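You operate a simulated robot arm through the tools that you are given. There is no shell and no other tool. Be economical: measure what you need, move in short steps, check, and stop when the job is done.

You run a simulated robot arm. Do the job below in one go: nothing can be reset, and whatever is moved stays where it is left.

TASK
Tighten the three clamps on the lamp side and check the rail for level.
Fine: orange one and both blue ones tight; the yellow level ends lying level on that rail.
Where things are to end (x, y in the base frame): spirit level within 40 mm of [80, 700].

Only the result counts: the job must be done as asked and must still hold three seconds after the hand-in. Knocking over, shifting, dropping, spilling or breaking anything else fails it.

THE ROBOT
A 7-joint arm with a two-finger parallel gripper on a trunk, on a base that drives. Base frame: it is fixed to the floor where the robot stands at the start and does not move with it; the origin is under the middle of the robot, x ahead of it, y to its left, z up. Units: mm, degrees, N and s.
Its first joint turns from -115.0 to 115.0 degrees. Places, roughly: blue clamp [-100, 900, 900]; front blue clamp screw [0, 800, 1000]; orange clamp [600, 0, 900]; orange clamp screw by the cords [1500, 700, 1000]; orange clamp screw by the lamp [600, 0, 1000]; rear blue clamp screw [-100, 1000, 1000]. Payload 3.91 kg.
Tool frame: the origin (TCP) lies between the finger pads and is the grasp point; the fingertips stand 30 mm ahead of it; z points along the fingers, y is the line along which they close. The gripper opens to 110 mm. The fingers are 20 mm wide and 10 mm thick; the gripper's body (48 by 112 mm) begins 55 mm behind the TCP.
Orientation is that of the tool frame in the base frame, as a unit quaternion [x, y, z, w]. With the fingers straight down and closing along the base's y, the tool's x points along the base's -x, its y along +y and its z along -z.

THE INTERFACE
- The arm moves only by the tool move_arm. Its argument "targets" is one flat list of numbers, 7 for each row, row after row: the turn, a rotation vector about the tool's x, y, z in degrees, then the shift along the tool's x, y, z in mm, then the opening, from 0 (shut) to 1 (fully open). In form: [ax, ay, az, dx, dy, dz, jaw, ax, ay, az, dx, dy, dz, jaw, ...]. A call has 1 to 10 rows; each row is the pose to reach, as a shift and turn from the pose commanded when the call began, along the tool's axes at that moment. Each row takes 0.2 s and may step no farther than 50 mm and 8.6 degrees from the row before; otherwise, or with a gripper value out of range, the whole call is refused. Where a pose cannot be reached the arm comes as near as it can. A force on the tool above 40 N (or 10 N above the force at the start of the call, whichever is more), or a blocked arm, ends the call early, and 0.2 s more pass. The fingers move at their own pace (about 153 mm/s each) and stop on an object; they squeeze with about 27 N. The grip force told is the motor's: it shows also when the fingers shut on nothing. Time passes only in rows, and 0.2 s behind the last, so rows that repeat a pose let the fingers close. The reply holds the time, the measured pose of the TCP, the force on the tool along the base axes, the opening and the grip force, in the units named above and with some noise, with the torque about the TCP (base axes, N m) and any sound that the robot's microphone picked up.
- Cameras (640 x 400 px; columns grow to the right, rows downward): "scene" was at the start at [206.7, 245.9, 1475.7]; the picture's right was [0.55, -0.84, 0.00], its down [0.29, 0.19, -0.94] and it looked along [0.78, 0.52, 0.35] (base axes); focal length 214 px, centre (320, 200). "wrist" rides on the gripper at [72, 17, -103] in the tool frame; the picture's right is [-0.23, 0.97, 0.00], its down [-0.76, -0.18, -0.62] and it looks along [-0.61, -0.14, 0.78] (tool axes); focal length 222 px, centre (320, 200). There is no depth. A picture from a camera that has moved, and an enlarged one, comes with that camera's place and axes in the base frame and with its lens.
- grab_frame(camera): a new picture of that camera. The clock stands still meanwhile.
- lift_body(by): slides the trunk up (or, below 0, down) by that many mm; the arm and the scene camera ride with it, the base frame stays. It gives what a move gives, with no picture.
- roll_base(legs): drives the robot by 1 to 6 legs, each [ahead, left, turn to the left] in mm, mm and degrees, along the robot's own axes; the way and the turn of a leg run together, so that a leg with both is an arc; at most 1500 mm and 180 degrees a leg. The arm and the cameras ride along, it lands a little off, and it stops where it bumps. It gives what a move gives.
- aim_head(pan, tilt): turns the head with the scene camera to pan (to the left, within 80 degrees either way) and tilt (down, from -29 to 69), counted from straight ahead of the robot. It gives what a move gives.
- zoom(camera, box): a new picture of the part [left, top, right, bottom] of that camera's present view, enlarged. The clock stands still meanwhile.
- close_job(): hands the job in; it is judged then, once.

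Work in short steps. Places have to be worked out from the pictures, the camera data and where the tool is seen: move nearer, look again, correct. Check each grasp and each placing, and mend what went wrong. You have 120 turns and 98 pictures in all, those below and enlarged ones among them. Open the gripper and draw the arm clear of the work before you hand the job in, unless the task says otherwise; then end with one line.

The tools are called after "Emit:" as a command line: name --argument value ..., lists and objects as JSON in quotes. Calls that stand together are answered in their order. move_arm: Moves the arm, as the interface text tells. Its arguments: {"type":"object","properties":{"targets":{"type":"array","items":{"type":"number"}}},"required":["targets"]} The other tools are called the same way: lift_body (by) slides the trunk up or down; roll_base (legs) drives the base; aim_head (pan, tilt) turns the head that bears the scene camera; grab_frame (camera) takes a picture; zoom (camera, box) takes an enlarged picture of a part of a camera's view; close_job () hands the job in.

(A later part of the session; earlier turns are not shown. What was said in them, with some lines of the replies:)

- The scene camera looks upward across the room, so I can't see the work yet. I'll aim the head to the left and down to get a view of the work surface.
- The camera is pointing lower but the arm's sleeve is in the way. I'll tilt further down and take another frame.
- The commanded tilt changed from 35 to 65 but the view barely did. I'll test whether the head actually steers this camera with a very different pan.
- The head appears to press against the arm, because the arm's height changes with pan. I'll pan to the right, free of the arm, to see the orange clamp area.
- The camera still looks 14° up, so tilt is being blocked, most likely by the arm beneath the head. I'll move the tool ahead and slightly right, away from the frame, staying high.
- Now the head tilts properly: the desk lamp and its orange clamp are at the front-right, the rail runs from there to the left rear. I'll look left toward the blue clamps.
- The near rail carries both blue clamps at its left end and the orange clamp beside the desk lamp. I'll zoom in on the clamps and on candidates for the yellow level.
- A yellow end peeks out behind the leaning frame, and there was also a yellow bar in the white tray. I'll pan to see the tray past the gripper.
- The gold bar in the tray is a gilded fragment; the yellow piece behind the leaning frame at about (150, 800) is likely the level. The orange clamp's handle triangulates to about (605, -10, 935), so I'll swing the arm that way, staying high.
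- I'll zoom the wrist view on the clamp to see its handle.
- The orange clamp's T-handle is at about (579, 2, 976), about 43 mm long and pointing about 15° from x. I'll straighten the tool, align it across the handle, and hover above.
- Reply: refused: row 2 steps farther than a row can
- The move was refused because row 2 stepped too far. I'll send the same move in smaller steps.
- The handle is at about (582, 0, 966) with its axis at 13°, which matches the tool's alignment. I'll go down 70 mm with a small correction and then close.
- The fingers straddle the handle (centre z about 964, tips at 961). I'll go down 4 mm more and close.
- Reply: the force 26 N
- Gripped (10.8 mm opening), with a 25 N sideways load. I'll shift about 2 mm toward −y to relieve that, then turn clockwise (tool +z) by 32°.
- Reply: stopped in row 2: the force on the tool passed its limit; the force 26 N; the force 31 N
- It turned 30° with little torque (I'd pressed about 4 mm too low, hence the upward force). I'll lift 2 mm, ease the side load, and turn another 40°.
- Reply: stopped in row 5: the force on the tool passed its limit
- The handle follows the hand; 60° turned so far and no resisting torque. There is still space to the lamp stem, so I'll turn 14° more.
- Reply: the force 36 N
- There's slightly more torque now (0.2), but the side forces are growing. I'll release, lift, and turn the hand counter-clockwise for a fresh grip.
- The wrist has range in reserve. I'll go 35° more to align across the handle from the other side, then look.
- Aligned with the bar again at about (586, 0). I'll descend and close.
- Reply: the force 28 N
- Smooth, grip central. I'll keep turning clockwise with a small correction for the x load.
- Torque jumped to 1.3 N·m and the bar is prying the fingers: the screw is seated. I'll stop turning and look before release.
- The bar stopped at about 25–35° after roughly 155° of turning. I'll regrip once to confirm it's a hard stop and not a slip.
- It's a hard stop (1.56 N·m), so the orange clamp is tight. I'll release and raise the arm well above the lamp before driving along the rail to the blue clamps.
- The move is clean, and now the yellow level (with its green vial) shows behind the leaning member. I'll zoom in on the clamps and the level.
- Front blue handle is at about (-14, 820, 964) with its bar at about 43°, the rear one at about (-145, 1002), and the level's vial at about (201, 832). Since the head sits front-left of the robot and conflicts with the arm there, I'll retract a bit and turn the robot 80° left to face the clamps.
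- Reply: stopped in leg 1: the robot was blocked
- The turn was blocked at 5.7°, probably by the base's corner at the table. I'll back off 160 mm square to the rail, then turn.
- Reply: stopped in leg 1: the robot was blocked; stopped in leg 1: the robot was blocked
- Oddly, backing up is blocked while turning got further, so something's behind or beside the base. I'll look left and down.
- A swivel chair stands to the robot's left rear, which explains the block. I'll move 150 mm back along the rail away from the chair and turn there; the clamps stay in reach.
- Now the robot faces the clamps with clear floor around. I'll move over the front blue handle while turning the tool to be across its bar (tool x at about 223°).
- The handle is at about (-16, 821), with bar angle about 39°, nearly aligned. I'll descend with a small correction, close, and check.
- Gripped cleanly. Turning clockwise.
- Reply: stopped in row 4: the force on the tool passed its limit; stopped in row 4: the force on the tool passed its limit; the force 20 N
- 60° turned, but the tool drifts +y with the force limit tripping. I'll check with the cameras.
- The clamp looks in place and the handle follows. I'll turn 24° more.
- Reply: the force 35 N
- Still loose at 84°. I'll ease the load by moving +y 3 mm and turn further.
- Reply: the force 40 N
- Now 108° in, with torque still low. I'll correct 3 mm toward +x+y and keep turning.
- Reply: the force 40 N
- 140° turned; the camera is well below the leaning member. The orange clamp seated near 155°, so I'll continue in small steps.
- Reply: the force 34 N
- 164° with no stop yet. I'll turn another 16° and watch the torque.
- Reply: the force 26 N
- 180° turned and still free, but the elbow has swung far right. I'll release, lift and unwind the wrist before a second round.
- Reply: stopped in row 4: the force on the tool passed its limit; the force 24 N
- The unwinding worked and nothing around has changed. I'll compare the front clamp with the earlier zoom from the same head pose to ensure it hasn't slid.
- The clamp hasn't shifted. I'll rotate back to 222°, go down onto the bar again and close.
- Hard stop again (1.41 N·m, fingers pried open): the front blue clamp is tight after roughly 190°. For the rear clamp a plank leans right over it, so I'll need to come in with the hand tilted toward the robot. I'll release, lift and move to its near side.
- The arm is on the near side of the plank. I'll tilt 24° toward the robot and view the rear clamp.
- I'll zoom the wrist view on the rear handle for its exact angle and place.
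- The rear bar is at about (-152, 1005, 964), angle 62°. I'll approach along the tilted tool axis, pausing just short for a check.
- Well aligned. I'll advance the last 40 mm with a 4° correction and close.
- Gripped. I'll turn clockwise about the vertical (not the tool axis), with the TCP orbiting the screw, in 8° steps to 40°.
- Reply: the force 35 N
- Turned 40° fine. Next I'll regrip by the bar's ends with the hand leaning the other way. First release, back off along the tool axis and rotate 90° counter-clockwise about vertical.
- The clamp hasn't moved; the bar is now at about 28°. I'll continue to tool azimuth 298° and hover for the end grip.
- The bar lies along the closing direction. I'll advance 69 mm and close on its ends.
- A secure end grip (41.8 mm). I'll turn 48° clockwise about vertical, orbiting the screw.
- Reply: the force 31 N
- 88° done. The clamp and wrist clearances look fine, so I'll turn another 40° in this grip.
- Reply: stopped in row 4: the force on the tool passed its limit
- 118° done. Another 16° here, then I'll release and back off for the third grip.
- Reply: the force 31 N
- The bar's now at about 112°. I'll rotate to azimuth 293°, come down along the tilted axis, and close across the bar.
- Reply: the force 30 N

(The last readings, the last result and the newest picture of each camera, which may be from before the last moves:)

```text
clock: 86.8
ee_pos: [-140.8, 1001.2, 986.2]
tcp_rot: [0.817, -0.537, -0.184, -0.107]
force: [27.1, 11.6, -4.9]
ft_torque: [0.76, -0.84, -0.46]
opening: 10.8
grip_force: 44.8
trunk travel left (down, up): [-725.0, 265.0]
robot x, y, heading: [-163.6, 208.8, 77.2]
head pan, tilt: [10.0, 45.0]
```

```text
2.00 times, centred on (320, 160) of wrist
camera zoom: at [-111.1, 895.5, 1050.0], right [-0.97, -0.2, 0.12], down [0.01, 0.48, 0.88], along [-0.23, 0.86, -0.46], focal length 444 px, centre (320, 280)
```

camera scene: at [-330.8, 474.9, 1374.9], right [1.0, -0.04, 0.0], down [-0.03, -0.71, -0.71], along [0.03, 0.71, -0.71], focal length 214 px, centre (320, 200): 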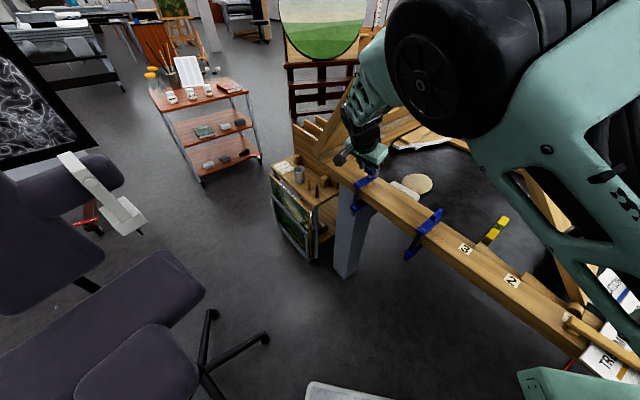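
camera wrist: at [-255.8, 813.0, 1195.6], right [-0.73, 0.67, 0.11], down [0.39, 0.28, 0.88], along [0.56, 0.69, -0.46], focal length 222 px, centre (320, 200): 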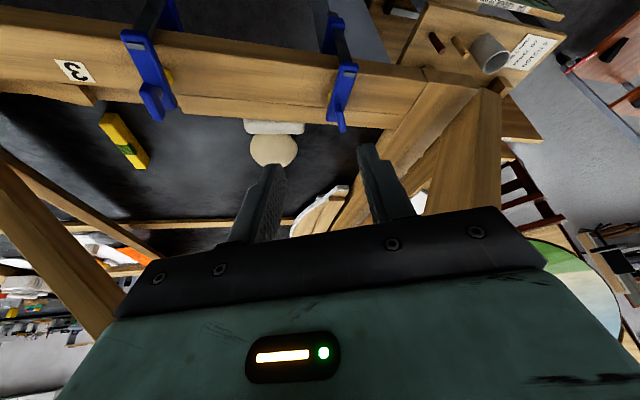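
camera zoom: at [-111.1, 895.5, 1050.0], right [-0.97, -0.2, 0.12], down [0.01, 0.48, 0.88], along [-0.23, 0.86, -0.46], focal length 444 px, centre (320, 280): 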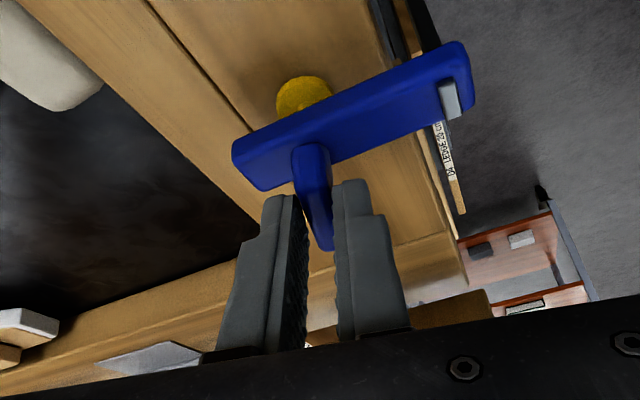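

A good across grip. I'll turn clockwise in 8° steps to 48° and watch the torque.

Emit:
move_arm --targets '[3.3, -0.2, 7.3, 0.4, 0, 0, 0, 6.6, -0.3, 14.6, 0.2, 1.2, 0.15, 0, 10, -0.5, 21.9, -0.3, 2.8, 0.34, 0, 13.3, -0.6, 29.2, -1, 4.5, 0.6, 0, 16.6, -0.8, 36.5, -1.7, 6, 0.93, 0, 20, -1, 43.8, -2.5, 7, 1.3, 0]'

```text
clock: 88.2
ee_pos: [-156.0, 999.5, 986.5]
tcp_rot: [-0.526, 0.823, 0.126, 0.171]
force: [9.4, 32.8, -2.7]
ft_torque: [0.77, -0.59, 0.1]
opening: 11.2
grip_force: 44.8
trunk travel left (down, up): [-725.0, 265.0]
robot x, y, heading: [-166.1, 216.1, 77.5]
head pan, tilt: [10.0, 45.0]
```

About 182° total and still free. I'll continue with the same geometry as the first grip.

Emit:
move_arm --targets '[3.33, -0.2, 7.27, -0.8, 1.8, 0, 0, 6.66, -0.3, 14.5, -1.5, 3.5, 0.1, 0, 10, -0.5, 21.8, -2, 4.8, 0.3, 0, 13.3, -0.6, 29.1, -2.4, 6, 0.6, 0, 16.6, -0.8, 36.4, -3, 7.1, 0.95, 0]'

Emit:
zoom --camera "wrist" --box '[160, 60, 480, 260]'

```text
clock: 89.5
ee_pos: [-164.9, 1004.0, 986.0]
tcp_rot: [-0.219, 0.953, 0.061, 0.2]
force: [-17.0, 30.0, -6.4]
ft_torque: [1.18, -0.29, 1.6]
opening: 14.5
grip_force: 44.9
trunk travel left (down, up): [-725.0, 265.0]
robot x, y, heading: [-163.8, 208.7, 77.5]
head pan, tilt: [10.0, 45.0]
```

```text
2.00 times, centred on (320, 160) of wrist
camera zoom: at [-267.5, 971.6, 1051.7], right [-0.24, 0.96, 0.12], down [0.48, 0.01, 0.87], along [0.84, 0.27, -0.47], focal length 444 px, centre (320, 280)
```

zoom: 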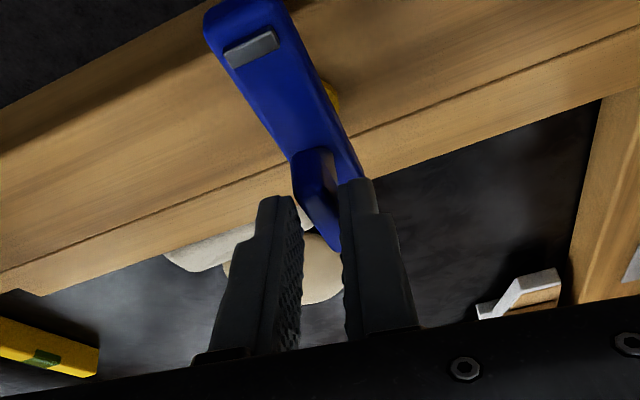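

Torque 1.6 N·m with the fingers pried: the rear blue clamp is tight, so all three are done. I'll release, back off along the tool axis and rotate back to a relaxed pose.

Emit:
move_arm --targets '[0, 0, 0, 0, 0, 0, 0.5, 0, 0, 0, 0, 0, 0, 0.5, 0, 0, 0, 0, 0, -35, 0.5, 0, 0, 0, 0, 0, -70, 0.5, -3.4, 0.2, -7.4, 15, 0, -100, 0.5, -6.8, 0.4, -14.8, 30, 0, -130, 0.5, -10.1, 0.6, -22.3, 45, -5, -150, 0.5, -13.5, 0.8, -29.7, 45, -35, -160, 0.5, -16.9, 1, -37.1, 45, -65, -160, 0.5, -20.2, 1.2, -44.5, 45, -95, -160, 0.5]'

Emit:
zoom --camera "scene" --box '[330, 140, 490, 240]'

Emit:
zoom --camera "scene" --box '[430, 160, 630, 285]'

```text
clock: 91.7
ee_pos: [-212.8, 870.1, 1111.2]
tcp_rot: [-0.592, 0.779, 0.137, 0.158]
force: [0.4, 0.0, 0.3]
ft_torque: [-0.02, 0.0, 0.01]
opening: 54.9
grip_force: 0.0
trunk travel left (down, up): [-725.0, 265.0]
robot x, y, heading: [-165.6, 210.4, 77.6]
head pan, tilt: [10.0, 45.0]
```

```text
4.00 times, centred on (410, 190) of scene
camera zoom: at [-330.9, 474.6, 1375.0], right [1.0, -0.04, 0.0], down [-0.03, -0.71, -0.71], along [0.03, 0.71, -0.71], focal length 858 px, centre (-40, 240)
```

zoom: 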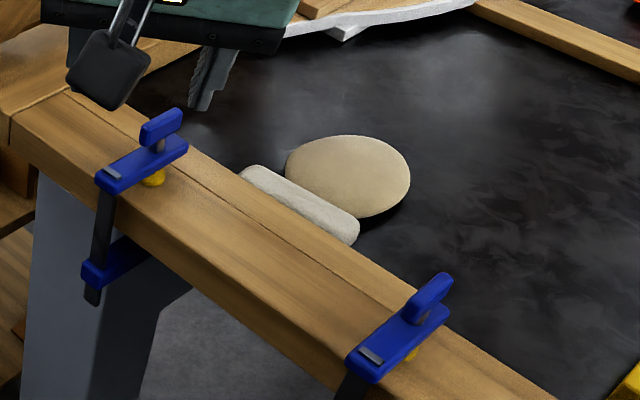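

```text
3.20 times, centred on (530, 222) of scene
camera zoom: at [-330.9, 474.6, 1375.0], right [1.0, -0.04, 0.0], down [-0.03, -0.71, -0.71], along [0.03, 0.71, -0.71], focal length 686 px, centre (-352, 128)
```

zoom: 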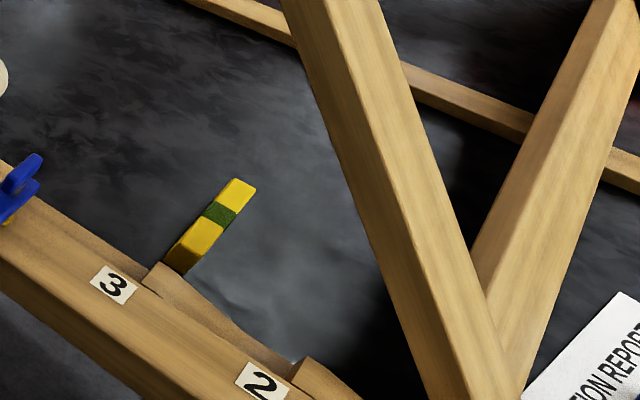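

All three handles look seated. The level lies fully visible at about (197, 834), about 130 mm long at 38°, its near end below the leaning member. I'll pick it from its far end, coming over the member's low part, so I shift the robot 220 mm back along the rail.

Emit:
roll_base --legs '[[-144, -166, 0]]'

Emit:
aim_head --pan 0 --tilt 45

Emit:
grab_frame --camera "scene"

```text
clock: 93.3
ee_pos: [-87.9, 693.8, 1111.3]
tcp_rot: [-0.592, 0.778, 0.137, 0.158]
force: [0.3, 0.2, 0.4]
ft_torque: [0.0, -0.01, -0.02]
opening: 55.1
grip_force: 0.1
trunk travel left (down, up): [-725.0, 265.0]
robot x, y, heading: [-38.7, 34.6, 77.6]
head pan, tilt: [10.0, 45.0]
```

```text
clock: 94.0
ee_pos: [-87.5, 694.7, 1110.4]
tcp_rot: [-0.592, 0.778, 0.137, 0.158]
force: [0.6, -1.0, -0.5]
ft_torque: [0.01, 0.01, -0.04]
opening: 54.8
grip_force: 0.1
trunk travel left (down, up): [-725.0, 265.0]
robot x, y, heading: [-39.0, 35.6, 77.7]
head pan, tilt: [0.0, 45.0]
```

```text
28 pictures are left
camera scene: at [-189.4, 296.6, 1375.2], right [0.98, -0.21, 0.0], down [-0.15, -0.69, -0.71], along [0.15, 0.69, -0.71], focal length 214 px, centre (320, 200)
```

scene: 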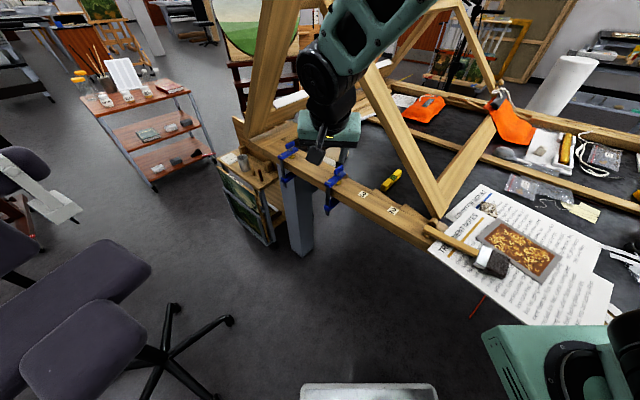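

The bottom corner of the leaning frame is at about (245, 640). I'll nudge the robot 80 mm forward along the rail for reach, then raise the hand and tip it over to lean 15° the other way.

Emit:
roll_base --legs '[[52, 60, 0]]'

Emit:
move_arm --targets '[0, 7.8, 0, -7, 0, -20, 0.5, 0, 15.6, 0, -15, 1, -40, 0.5, 0, 23.4, 0, -25, 1, -60, 0.5, 0, 31.2, 0, -33, 2, -80, 0.5, 0, 39, 0, -41, 2, -100, 0.5]'

```text
clock: 95.1
ee_pos: [-134.1, 757.5, 1111.4]
tcp_rot: [-0.592, 0.778, 0.136, 0.158]
force: [-0.6, 0.2, 0.0]
ft_torque: [0.0, 0.0, -0.03]
opening: 54.9
grip_force: 0.0
trunk travel left (down, up): [-725.0, 265.0]
robot x, y, heading: [-89.0, 95.1, 77.7]
head pan, tilt: [0.0, 45.0]
```

```text
clock: 96.3
ee_pos: [-138.0, 754.8, 1220.1]
tcp_rot: [-0.604, 0.786, -0.069, -0.112]
force: [-0.4, -0.3, 0.6]
ft_torque: [0.06, -0.02, 0.0]
opening: 55.1
grip_force: 0.0
trunk travel left (down, up): [-725.0, 265.0]
robot x, y, heading: [-86.3, 96.3, 77.9]
head pan, tilt: [0.0, 45.0]
```

Lean is now 15° the other way. I'll travel back along the rail to the low end of the member at z 1220, rotating to azimuth 217°.

Emit:
move_arm --targets '[-1.4, -0.1, 5.2, 16.4, -44.1, 3.2, 0.5, -2.8, -0.3, 10.5, 32.7, -88.3, 6.3, 0.5, -4.2, -0.4, 15.7, 49.1, -132.4, 9.5, 0.5, -5.7, -0.6, 21, 65.5, -176.5, 12.7, 0.5, -7.1, -0.7, 26.2, 81.9, -220.6, 15.9, 0.5, -8.5, -0.9, 31.5, 98.2, -264.8, 19, 0.5, -9.9, -1, 36.7, 114.6, -308.9, 22.2, 0.5]'

Emit:
grab_frame --camera "scene"

```text
clock: 97.9
ee_pos: [132.6, 561.1, 1222.3]
tcp_rot: [-0.314, 0.941, -0.029, -0.127]
force: [0.0, -0.1, 0.5]
ft_torque: [0.01, -0.05, 0.0]
opening: 54.7
grip_force: 0.0
trunk travel left (down, up): [-725.0, 265.0]
robot x, y, heading: [-83.6, 102.1, 77.6]
head pan, tilt: [0.0, 45.0]
```

```text
27 pictures are left
camera scene: at [-237.0, 360.1, 1375.1], right [0.98, -0.21, 0.0], down [-0.15, -0.69, -0.71], along [0.15, 0.69, -0.71], focal length 214 px, centre (320, 200)
```

scene: 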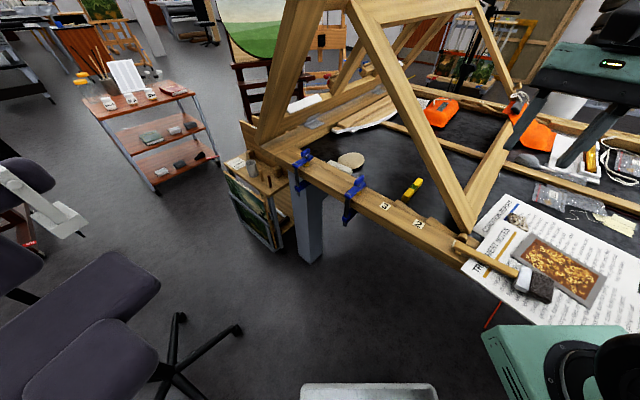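

A clear view: nothing has been disturbed. I'll zoom in on the level and rail before crossing over.

Emit:
zoom --camera "scene" --box '[340, 160, 500, 260]'

```text
4.00 times, centred on (420, 210) of scene
camera zoom: at [-237.0, 360.1, 1375.1], right [0.98, -0.21, 0.0], down [-0.15, -0.69, -0.71], along [0.15, 0.69, -0.71], focal length 858 px, centre (-80, 160)
```

zoom: 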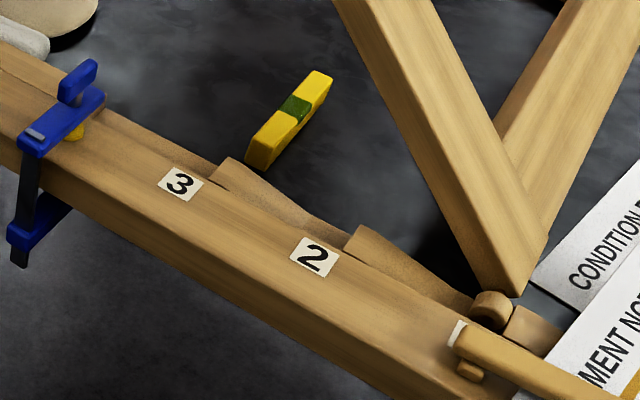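

The level's centre is about (192, 829), running square to the rail, about 120 mm long. I'll cross over the member's low end at z about 1180–1220.

Emit:
move_arm --targets '[0, 0, 0, -45.7, 4, -25, 0.5, 0, 0, 0, -91.5, 8, -30, 0.5, 0, 0, 0, -137, 12, -30, 0.5, 0, 0, 0, -183, 16, -30, 0.5, 0, 0, 0, -229, 20, -30, 0.5, 0, 0, 0, -274.5, 23, -29, 0.5]'

Emit:
grab_frame --camera "scene"

```text
refused: row 1 steps farther than a row can; nothing moved
```

```text
25 pictures are left
camera scene: at [-237.0, 360.1, 1375.1], right [0.98, -0.21, 0.0], down [-0.15, -0.69, -0.71], along [0.15, 0.69, -0.71], focal length 214 px, centre (320, 200)
```

scene: 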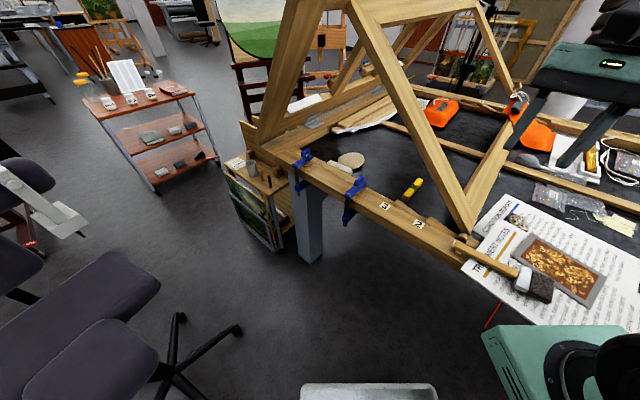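

The first row was slightly too long; resending with even steps.

Emit:
move_arm --targets '[0, 0, 0, -45, 4, -10, 0.5, 0, 0, 0, -91, 8, -20, 0.5, 0, 0, 0, -137, 12, -30, 0.5, 0, 0, 0, -183, 16, -30, 0.5, 0, 0, 0, -229, 20, -30, 0.5, 0, 0, 0, -274.5, 23, -29, 0.5]'

Emit:
grab_frame --camera "scene"

```text
clock: 99.3
ee_pos: [338.3, 744.0, 1181.8]
tcp_rot: [-0.315, 0.94, -0.027, -0.126]
force: [-0.8, -0.4, 0.9]
ft_torque: [0.02, -0.05, 0.03]
opening: 55.2
grip_force: 0.1
trunk travel left (down, up): [-725.0, 265.0]
robot x, y, heading: [-87.2, 99.9, 77.6]
head pan, tilt: [0.0, 45.0]
```

```text
24 pictures are left
camera scene: at [-237.0, 359.3, 1375.2], right [0.98, -0.21, 0.0], down [-0.15, -0.69, -0.71], along [0.15, 0.69, -0.71], focal length 214 px, centre (320, 200)
```

scene: 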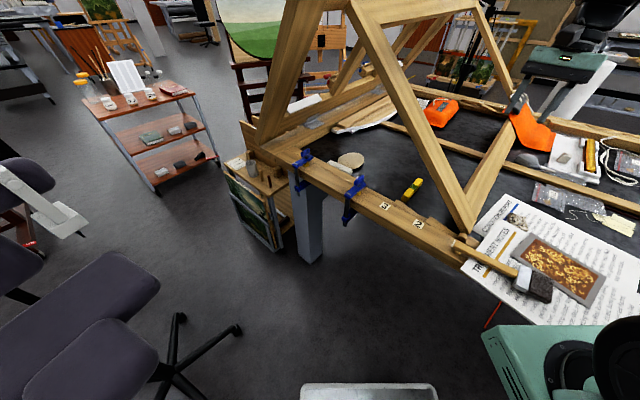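

Crossing is clear, with the forearm high to the right. Now moving to above the level's far end and partly down.

Emit:
move_arm --targets '[0, 0, 0, -4, 38, 5, 0.5, 0, 0, 0, -9, 77, 25, 0.5, 0, 0, 0, -15, 116, 50, 0.5, 0, 0, 0, -21, 155, 80, 0.5]'

Emit:
grab_frame --camera "wrist"

Emit:
grab_frame --camera "scene"

```text
clock: 100.3
ee_pos: [242.2, 869.4, 1099.2]
tcp_rot: [-0.313, 0.941, -0.028, -0.127]
force: [0.6, -0.2, -0.7]
ft_torque: [0.04, 0.01, -0.02]
opening: 55.2
grip_force: 0.2
trunk travel left (down, up): [-725.0, 265.0]
robot x, y, heading: [-85.2, 97.6, 77.4]
head pan, tilt: [0.0, 45.0]
```

```text
23 pictures are left
camera wrist: at [198.7, 854.7, 1217.7], right [-0.41, 0.91, -0.03], down [0.83, 0.38, 0.4], along [0.38, 0.14, -0.92], focal length 222 px, centre (320, 200)
```

wrist: 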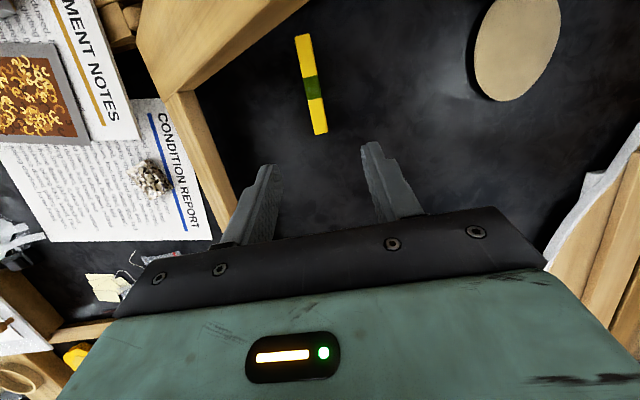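

```text
22 pictures are left
camera scene: at [-236.2, 359.3, 1375.4], right [0.98, -0.21, 0.0], down [-0.15, -0.69, -0.71], along [0.15, 0.69, -0.71], focal length 214 px, centre (320, 200)
```

scene: 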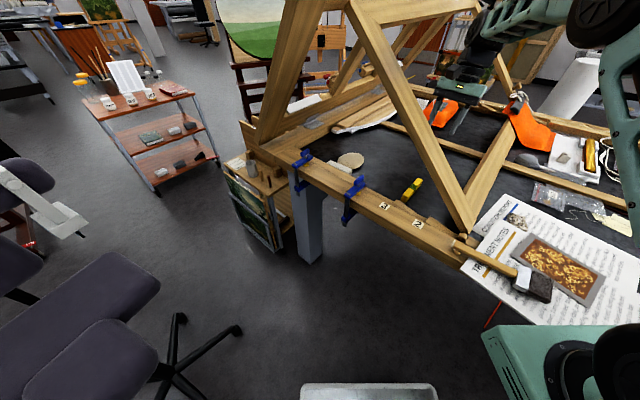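

The wrist view gives the level's ends at (144, 798) and (240, 863). I'll descend near-vertically toward the far third and check before gripping.

Emit:
move_arm --targets '[-0.2, 0, 0.9, -7, -2, 42, 0.5, -0.5, 0, 1.9, -14, -4, 84, 0.5, -0.5, 0, 1.9, -21, -6, 126, 0.5, -0.5, 0, 1.9, -26, -7, 160, 0.5]'

Emit:
zoom --camera "wrist" --box '[160, 0, 480, 200]'

Emit:
zoom --camera "scene" --box '[360, 60, 560, 220]'

```text
clock: 101.3
ee_pos: [230.5, 854.7, 936.9]
tcp_rot: [-0.299, 0.945, -0.026, -0.129]
force: [-0.4, 0.6, 0.8]
ft_torque: [0.0, 0.01, 0.01]
opening: 55.0
grip_force: 0.0
trunk travel left (down, up): [-725.0, 265.0]
robot x, y, heading: [-84.9, 95.2, 77.7]
head pan, tilt: [0.0, 45.0]
```

```text
2.00 times, centred on (320, 100) of wrist
camera zoom: at [187.9, 842.1, 1055.3], right [-0.38, 0.93, -0.03], down [0.84, 0.36, 0.4], along [0.38, 0.12, -0.92], focal length 444 px, centre (320, 400)
```

zoom: 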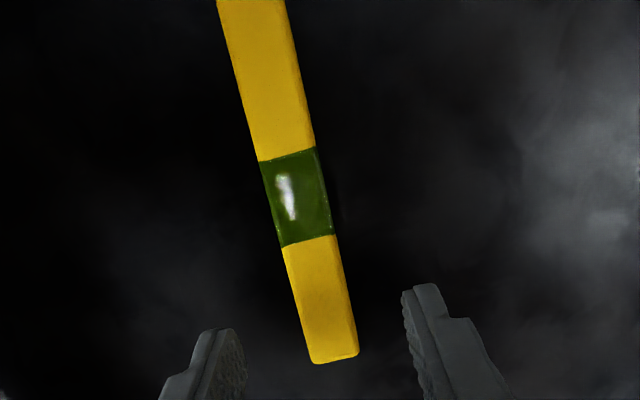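

```text
2.50 times, centred on (460, 140) of scene
camera zoom: at [-236.6, 359.6, 1375.2], right [0.98, -0.21, 0.0], down [-0.15, -0.69, -0.71], along [0.15, 0.69, -0.71], focal length 536 px, centre (-30, 350)
```

zoom: 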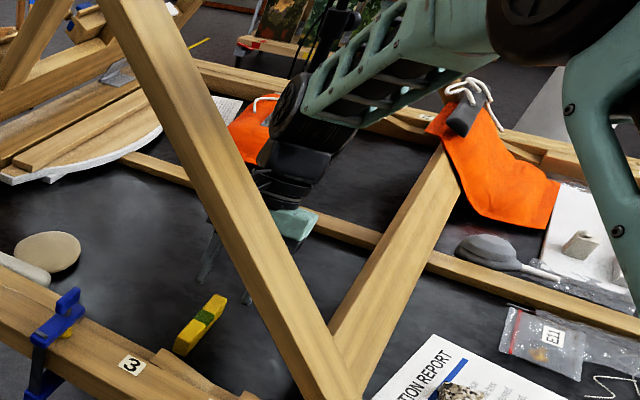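

Well aligned. I'll go down the last 40 mm near-vertically (keeping the camera clear of the member) and close on the level.

Emit:
move_arm --targets '[0, 0, 0, -4, 0, 20, 0.5, 0, 0, 0, -7, 0, 32, 0.5, 0, 0, 0, -8, 0, 39, 0.5, 0, 0, 0, -8, 0, 39, 0, 0, 0, 0, -8, 0, 39, 0]'

Emit:
zoom --camera "wrist" --box '[160, 0, 480, 200]'

```text
clock: 102.5
ee_pos: [228.7, 856.5, 897.1]
tcp_rot: [-0.299, 0.945, -0.026, -0.128]
force: [0.3, 0.1, 0.9]
ft_torque: [0.02, -0.06, 0.04]
opening: 19.3
grip_force: 26.9
trunk travel left (down, up): [-725.0, 265.0]
robot x, y, heading: [-86.3, 96.7, 77.5]
head pan, tilt: [0.0, 45.0]
```

```text
2.00 times, centred on (320, 100) of wrist
camera zoom: at [185.8, 843.7, 1016.8], right [-0.38, 0.93, -0.03], down [0.84, 0.36, 0.4], along [0.38, 0.12, -0.92], focal length 444 px, centre (320, 400)
```

zoom: 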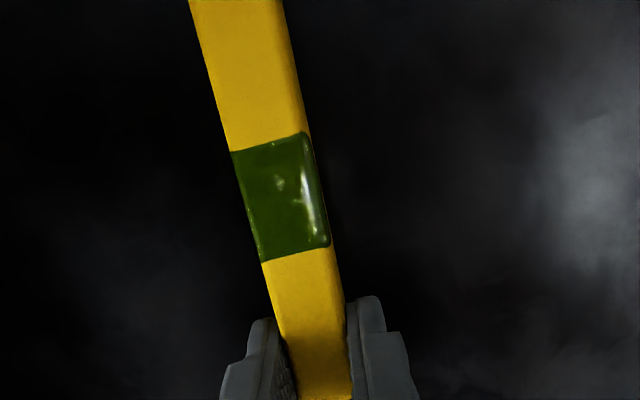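

Gripped at 19.3 mm. I'll lift a little, draw the level out from under the member (away from it), then raise to about z 1130.

Emit:
move_arm --targets '[0, 0, 0, 5, 0.5, -19, 0, 0, 0, 0, 10, 1, -39, 0, 0, 0, 0, -17, 2, -51, 0, 0, 0, 0, -45, 3, -63, 0, 0, 0, 0, -33.5, 4.5, -107, 0, 0, 0, 0, -22, 5.6, -150, 0, 0, 0, 0, -10, 6.8, -194, 0, 0, 0, 0, 1, 8, -237, 0]'

Emit:
grab_frame --camera "wrist"

Emit:
grab_frame --camera "scene"

```text
clock: 104.3
ee_pos: [278.5, 892.2, 1126.8]
tcp_rot: [-0.298, 0.945, -0.027, -0.128]
force: [-0.1, -0.2, -0.9]
ft_torque: [0.0, -0.03, 0.01]
opening: 19.0
grip_force: 26.9
trunk travel left (down, up): [-725.0, 265.0]
robot x, y, heading: [-82.6, 97.5, 77.3]
head pan, tilt: [0.0, 45.0]
```

```text
18 pictures are left
camera wrist: at [235.3, 879.9, 1247.0], right [-0.38, 0.93, -0.03], down [0.84, 0.36, 0.4], along [0.38, 0.12, -0.92], focal length 222 px, centre (320, 200)
```

wrist: 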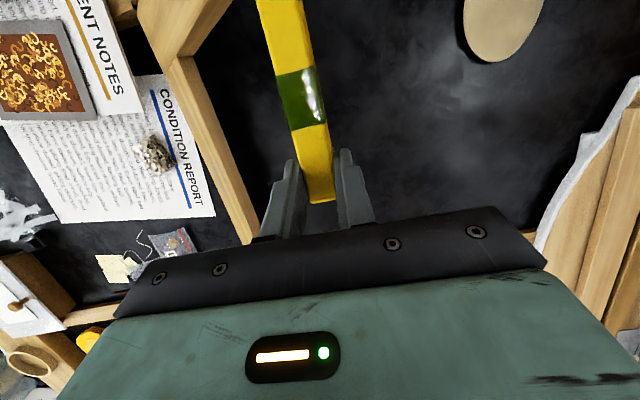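

```text
17 pictures are left
camera scene: at [-236.5, 360.1, 1375.1], right [0.98, -0.21, 0.0], down [-0.15, -0.69, -0.71], along [0.15, 0.69, -0.71], focal length 214 px, centre (320, 200)
```

scene: 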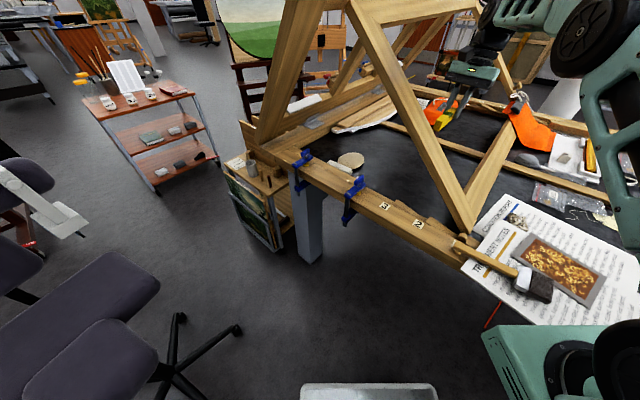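

The level is held firmly and squarely. I'll carry it back along the member's low end and over to above the rail.

Emit:
move_arm --targets '[0, 0, 0, 3, -41, -17, 0, 0, 0, 0, 6, -81, -33, 0, 0, 0, 0, 9, -122, -50, 0, 0, 0, 0, 12, -163, -66, 0, 0, 0, 0, 56, -165, -55, 0, 0, 0, 0, 100.5, -166, -43, 0, 0, 0, 0, 145, -168, -31, 0, 0, 0, 0, 189, -170, -19, 0, 0, 0, 0, 233, -171, -8, 0, 0, 0, 0, 277, -173, 4, 0]'

Emit:
grab_frame --camera "scene"

```text
clock: 106.5
ee_pos: [155.5, 594.4, 1191.8]
tcp_rot: [-0.298, 0.946, -0.027, -0.129]
force: [0.2, 1.1, -0.2]
ft_torque: [-0.02, 0.0, 0.02]
opening: 18.9
grip_force: 26.9
trunk travel left (down, up): [-725.0, 265.0]
robot x, y, heading: [-84.6, 102.5, 77.5]
head pan, tilt: [0.0, 45.0]
```

```text
16 pictures are left
camera scene: at [-236.1, 360.2, 1375.1], right [0.98, -0.21, 0.0], down [-0.15, -0.69, -0.71], along [0.15, 0.69, -0.71], focal length 214 px, centre (320, 200)
```

scene: 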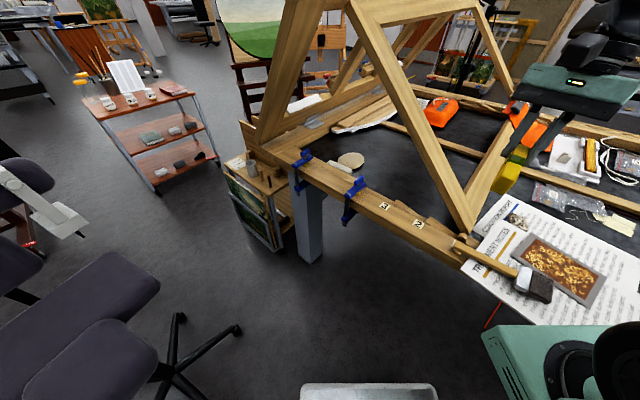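

Everything is still in place. Now rotating the held level counter-clockwise about vertical to lie along the rail.

Emit:
move_arm --targets '[2.14, 0.22, -8.01, 0, 0, 0, 0, 4.28, 0.44, -16.02, 0, 0, 0, 0, 6.42, 0.66, -24.03, 0, 0, 0, 0, 8.56, 0.88, -32.04, 0, 0, 0, 0, 10.7, 1.1, -40.05, 0, 0, 0, 0, 12.84, 1.32, -48.06, 0, 0, 0, 0, 14.98, 1.54, -56.07, 0, 0, 0, 0, 17.12, 1.76, -64.08, 0, 0, 0, 0, 19.26, 1.98, -72.09, 0, 0, 0, 0, 21.4, 2.2, -80.1, 0, 0, 0, 0]'

```text
clock: 108.7
ee_pos: [157.2, 596.0, 1190.0]
tcp_rot: [0.85, -0.51, 0.104, 0.077]
force: [-0.6, 0.1, -0.7]
ft_torque: [0.0, 0.01, -0.04]
opening: 18.9
grip_force: 27.4
trunk travel left (down, up): [-725.0, 265.0]
robot x, y, heading: [-84.8, 99.3, 77.6]
head pan, tilt: [0.0, 45.0]
```

I'll finish the last 8° and move above the target spot on the rail, coming down to z 1000.

Emit:
move_arm --targets '[1, 0.1, -3.9, -36, 3.6, 23, 0, 2, 0.2, -7.7, -72, 7.2, 46.5, 0, 2, 0.2, -7.7, -108, 10.8, 70, 0, 2, 0.2, -7.7, -144, 14.4, 93, 0, 2, 0.2, -7.7, -180, 18, 116, 0, 2, 0.2, -7.7, -216.4, 21.6, 139.7, 0]'

Emit:
zoom --camera "scene" --box '[340, 130, 500, 260]'

Emit:
grab_frame --camera "wrist"

```text
clock: 110.1
ee_pos: [53.6, 738.4, 999.4]
tcp_rot: [0.883, -0.451, 0.109, 0.071]
force: [0.2, -0.4, 0.6]
ft_torque: [0.01, 0.02, 0.02]
opening: 19.0
grip_force: 26.5
trunk travel left (down, up): [-725.0, 265.0]
robot x, y, heading: [-81.6, 100.0, 77.8]
head pan, tilt: [0.0, 45.0]
```

```text
3.08 times, centred on (420, 195) of scene
camera zoom: at [-236.4, 359.3, 1375.3], right [0.98, -0.21, 0.0], down [-0.15, -0.69, -0.71], along [0.15, 0.69, -0.71], focal length 660 px, centre (12, 215)
```

zoom: 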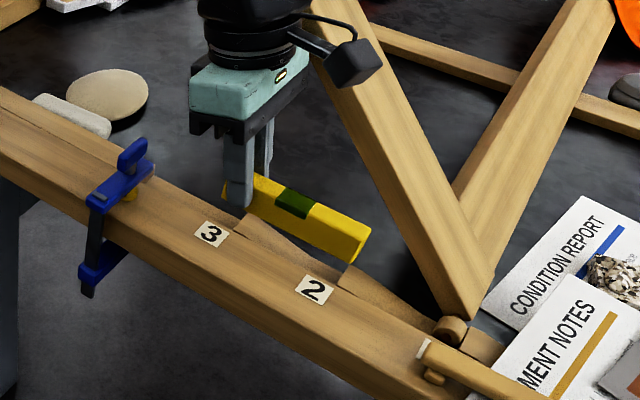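

```text
14 pictures are left
camera wrist: at [68.3, 695.3, 1119.9], right [-0.92, -0.39, -0.03], down [-0.37, 0.84, 0.4], along [-0.13, 0.38, -0.91], focal length 222 px, centre (320, 200)
```

wrist: 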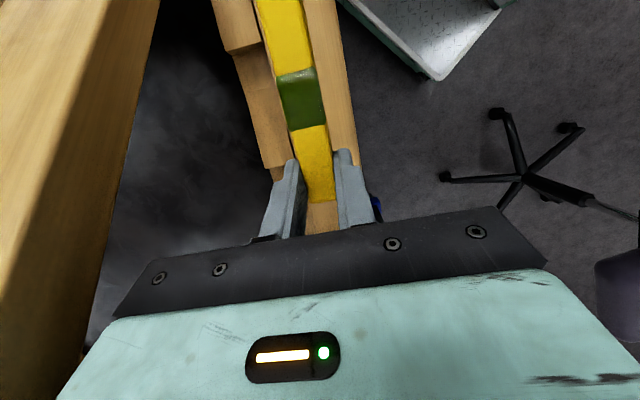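

The level is parallel to the rail and above it. I'll descend vertically, slowing near contact.

Emit:
move_arm --targets '[0, 0, 0, -7.7, -0.7, 29, 0, 0, 0, 0, -13.3, -1.3, 50.2, 0, 0, 0, 0, -15.9, -1.5, 59.8, 0, 0, 0, 0, -16.6, -1.6, 62.7, 0]'

Emit:
zoom --camera "scene" --box '[340, 160, 500, 260]'

```text
clock: 111.1
ee_pos: [52.8, 736.1, 935.9]
tcp_rot: [0.883, -0.451, 0.109, 0.071]
force: [1.3, -0.1, 6.4]
ft_torque: [0.13, 0.0, -0.01]
opening: 19.2
grip_force: 26.8
trunk travel left (down, up): [-725.0, 265.0]
robot x, y, heading: [-83.7, 99.8, 77.9]
head pan, tilt: [0.0, 45.0]
```

```text
4.00 times, centred on (420, 210) of scene
camera zoom: at [-236.6, 359.6, 1375.4], right [0.98, -0.21, 0.0], down [-0.15, -0.69, -0.71], along [0.15, 0.69, -0.71], focal length 858 px, centre (-80, 160)
```

zoom: 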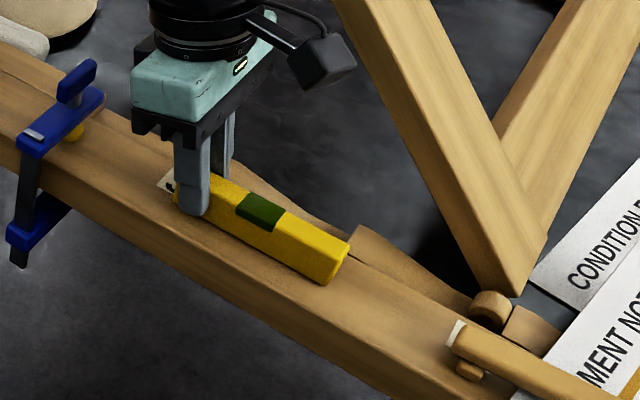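

Contact (6 N up) with the level on the rail, vial at about (80, 695). I'll release and draw the fingers back along their own axis.

Emit:
move_arm --targets '[0, 0, 0, -0.2, 0, 0.8, 0, 0, 0, 0, -0.2, 0, 0.8, 0.35, 0, 0, 0, -0.2, 0, 0.8, 0.35, 0, 0, 0, 0, 0, -15, 0.35, 0, 0, 0, 0, 0, -50, 0.35, 0, 0, 0, 0, 0, -95, 0.35, 0, 0, 0, 0, 0, -140, 0.35]'

Emit:
zoom --camera "scene" --box '[340, 160, 500, 260]'

Emit:
grab_frame --camera "scene"

```text
clock: 112.7
ee_pos: [33.4, 768.8, 1070.2]
tcp_rot: [0.883, -0.45, 0.11, 0.072]
force: [0.3, 0.0, -0.2]
ft_torque: [-0.02, -0.02, -0.02]
opening: 38.5
grip_force: 0.0
trunk travel left (down, up): [-725.0, 265.0]
robot x, y, heading: [-84.5, 96.9, 77.9]
head pan, tilt: [0.0, 45.0]
```

```text
4.00 times, centred on (420, 210) of scene
camera zoom: at [-236.5, 360.1, 1375.1], right [0.98, -0.21, 0.0], down [-0.15, -0.69, -0.71], along [0.15, 0.69, -0.71], focal length 858 px, centre (-80, 160)
```

zoom: 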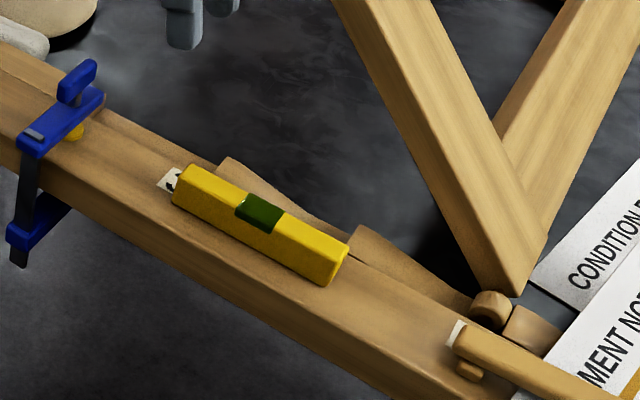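

```text
11 pictures are left
camera scene: at [-236.5, 360.1, 1375.1], right [0.98, -0.21, 0.0], down [-0.15, -0.69, -0.71], along [0.15, 0.69, -0.71], focal length 214 px, centre (320, 200)
```

scene: 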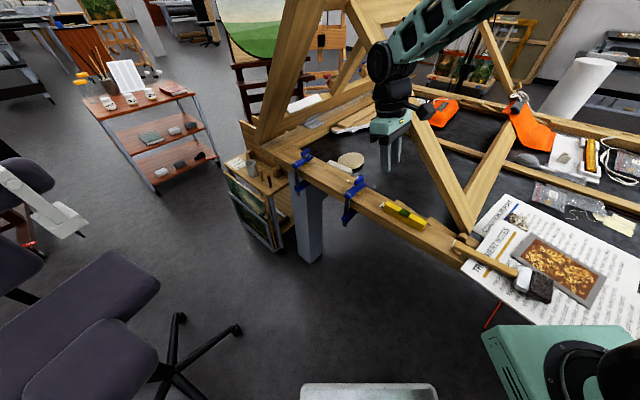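

The level lies flat along the rail, centre at about (80, 695). I'll draw the arm up and back toward the robot, then take a final look at the vial.

Emit:
move_arm --targets '[0, 0, 0, 8, 20, -40, 0.35, 0, 0, 0, 16, 60, -65, 0.35, 0, 0, 0, 22, 105, -82, 0.35, 0, 0, 0, 26, 150, -92, 0.35]'

Emit:
zoom --camera "scene" --box '[375, 190, 439, 230]'

Emit:
grab_frame --camera "scene"

```text
clock: 113.7
ee_pos: [-84.6, 680.9, 1168.6]
tcp_rot: [0.883, -0.45, 0.109, 0.07]
force: [-0.1, -0.2, -1.1]
ft_torque: [-0.03, 0.04, -0.02]
opening: 38.7
grip_force: 0.0
trunk travel left (down, up): [-725.0, 265.0]
robot x, y, heading: [-86.5, 96.6, 77.5]
head pan, tilt: [0.0, 45.0]
```

```text
10.00 times, centred on (407, 210) of scene
camera zoom: at [-236.2, 360.3, 1375.1], right [0.98, -0.21, 0.0], down [-0.15, -0.69, -0.71], along [0.15, 0.69, -0.71], focal length 2145 px, centre (-550, 100)
```

zoom: 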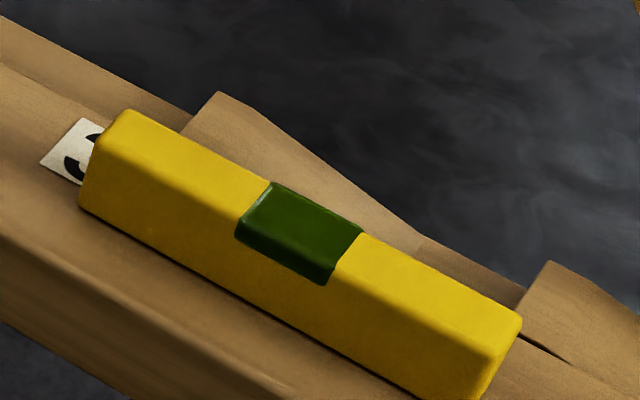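

```text
9 pictures are left
camera scene: at [-236.2, 360.3, 1375.1], right [0.98, -0.21, 0.0], down [-0.15, -0.69, -0.71], along [0.15, 0.69, -0.71], focal length 214 px, centre (320, 200)
```

scene: 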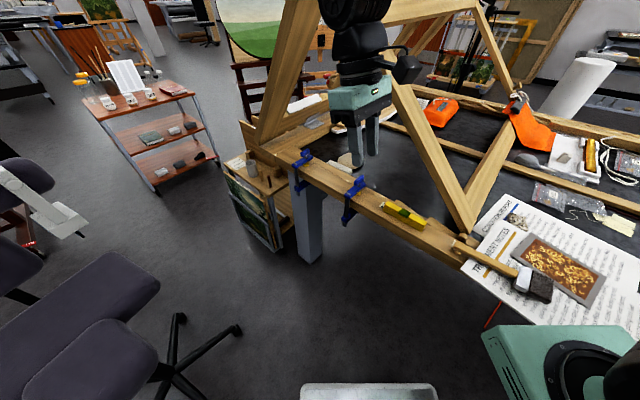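

The level rests flat on the rail at the target, all three clamps reached a hard stop, the gripper is open and clear, and the rest of the table looks unchanged. Handing in.

Emit:
close_job

```text
The job is handed in.
```

The orange clamp by the lamp and both blue clamps are tight (each turned to a hard stop), and the yellow level lies flat along that rail with its centre at about (80, 695); I saw no bubble in the vial, so I have no reading of whether the rail itself is level.
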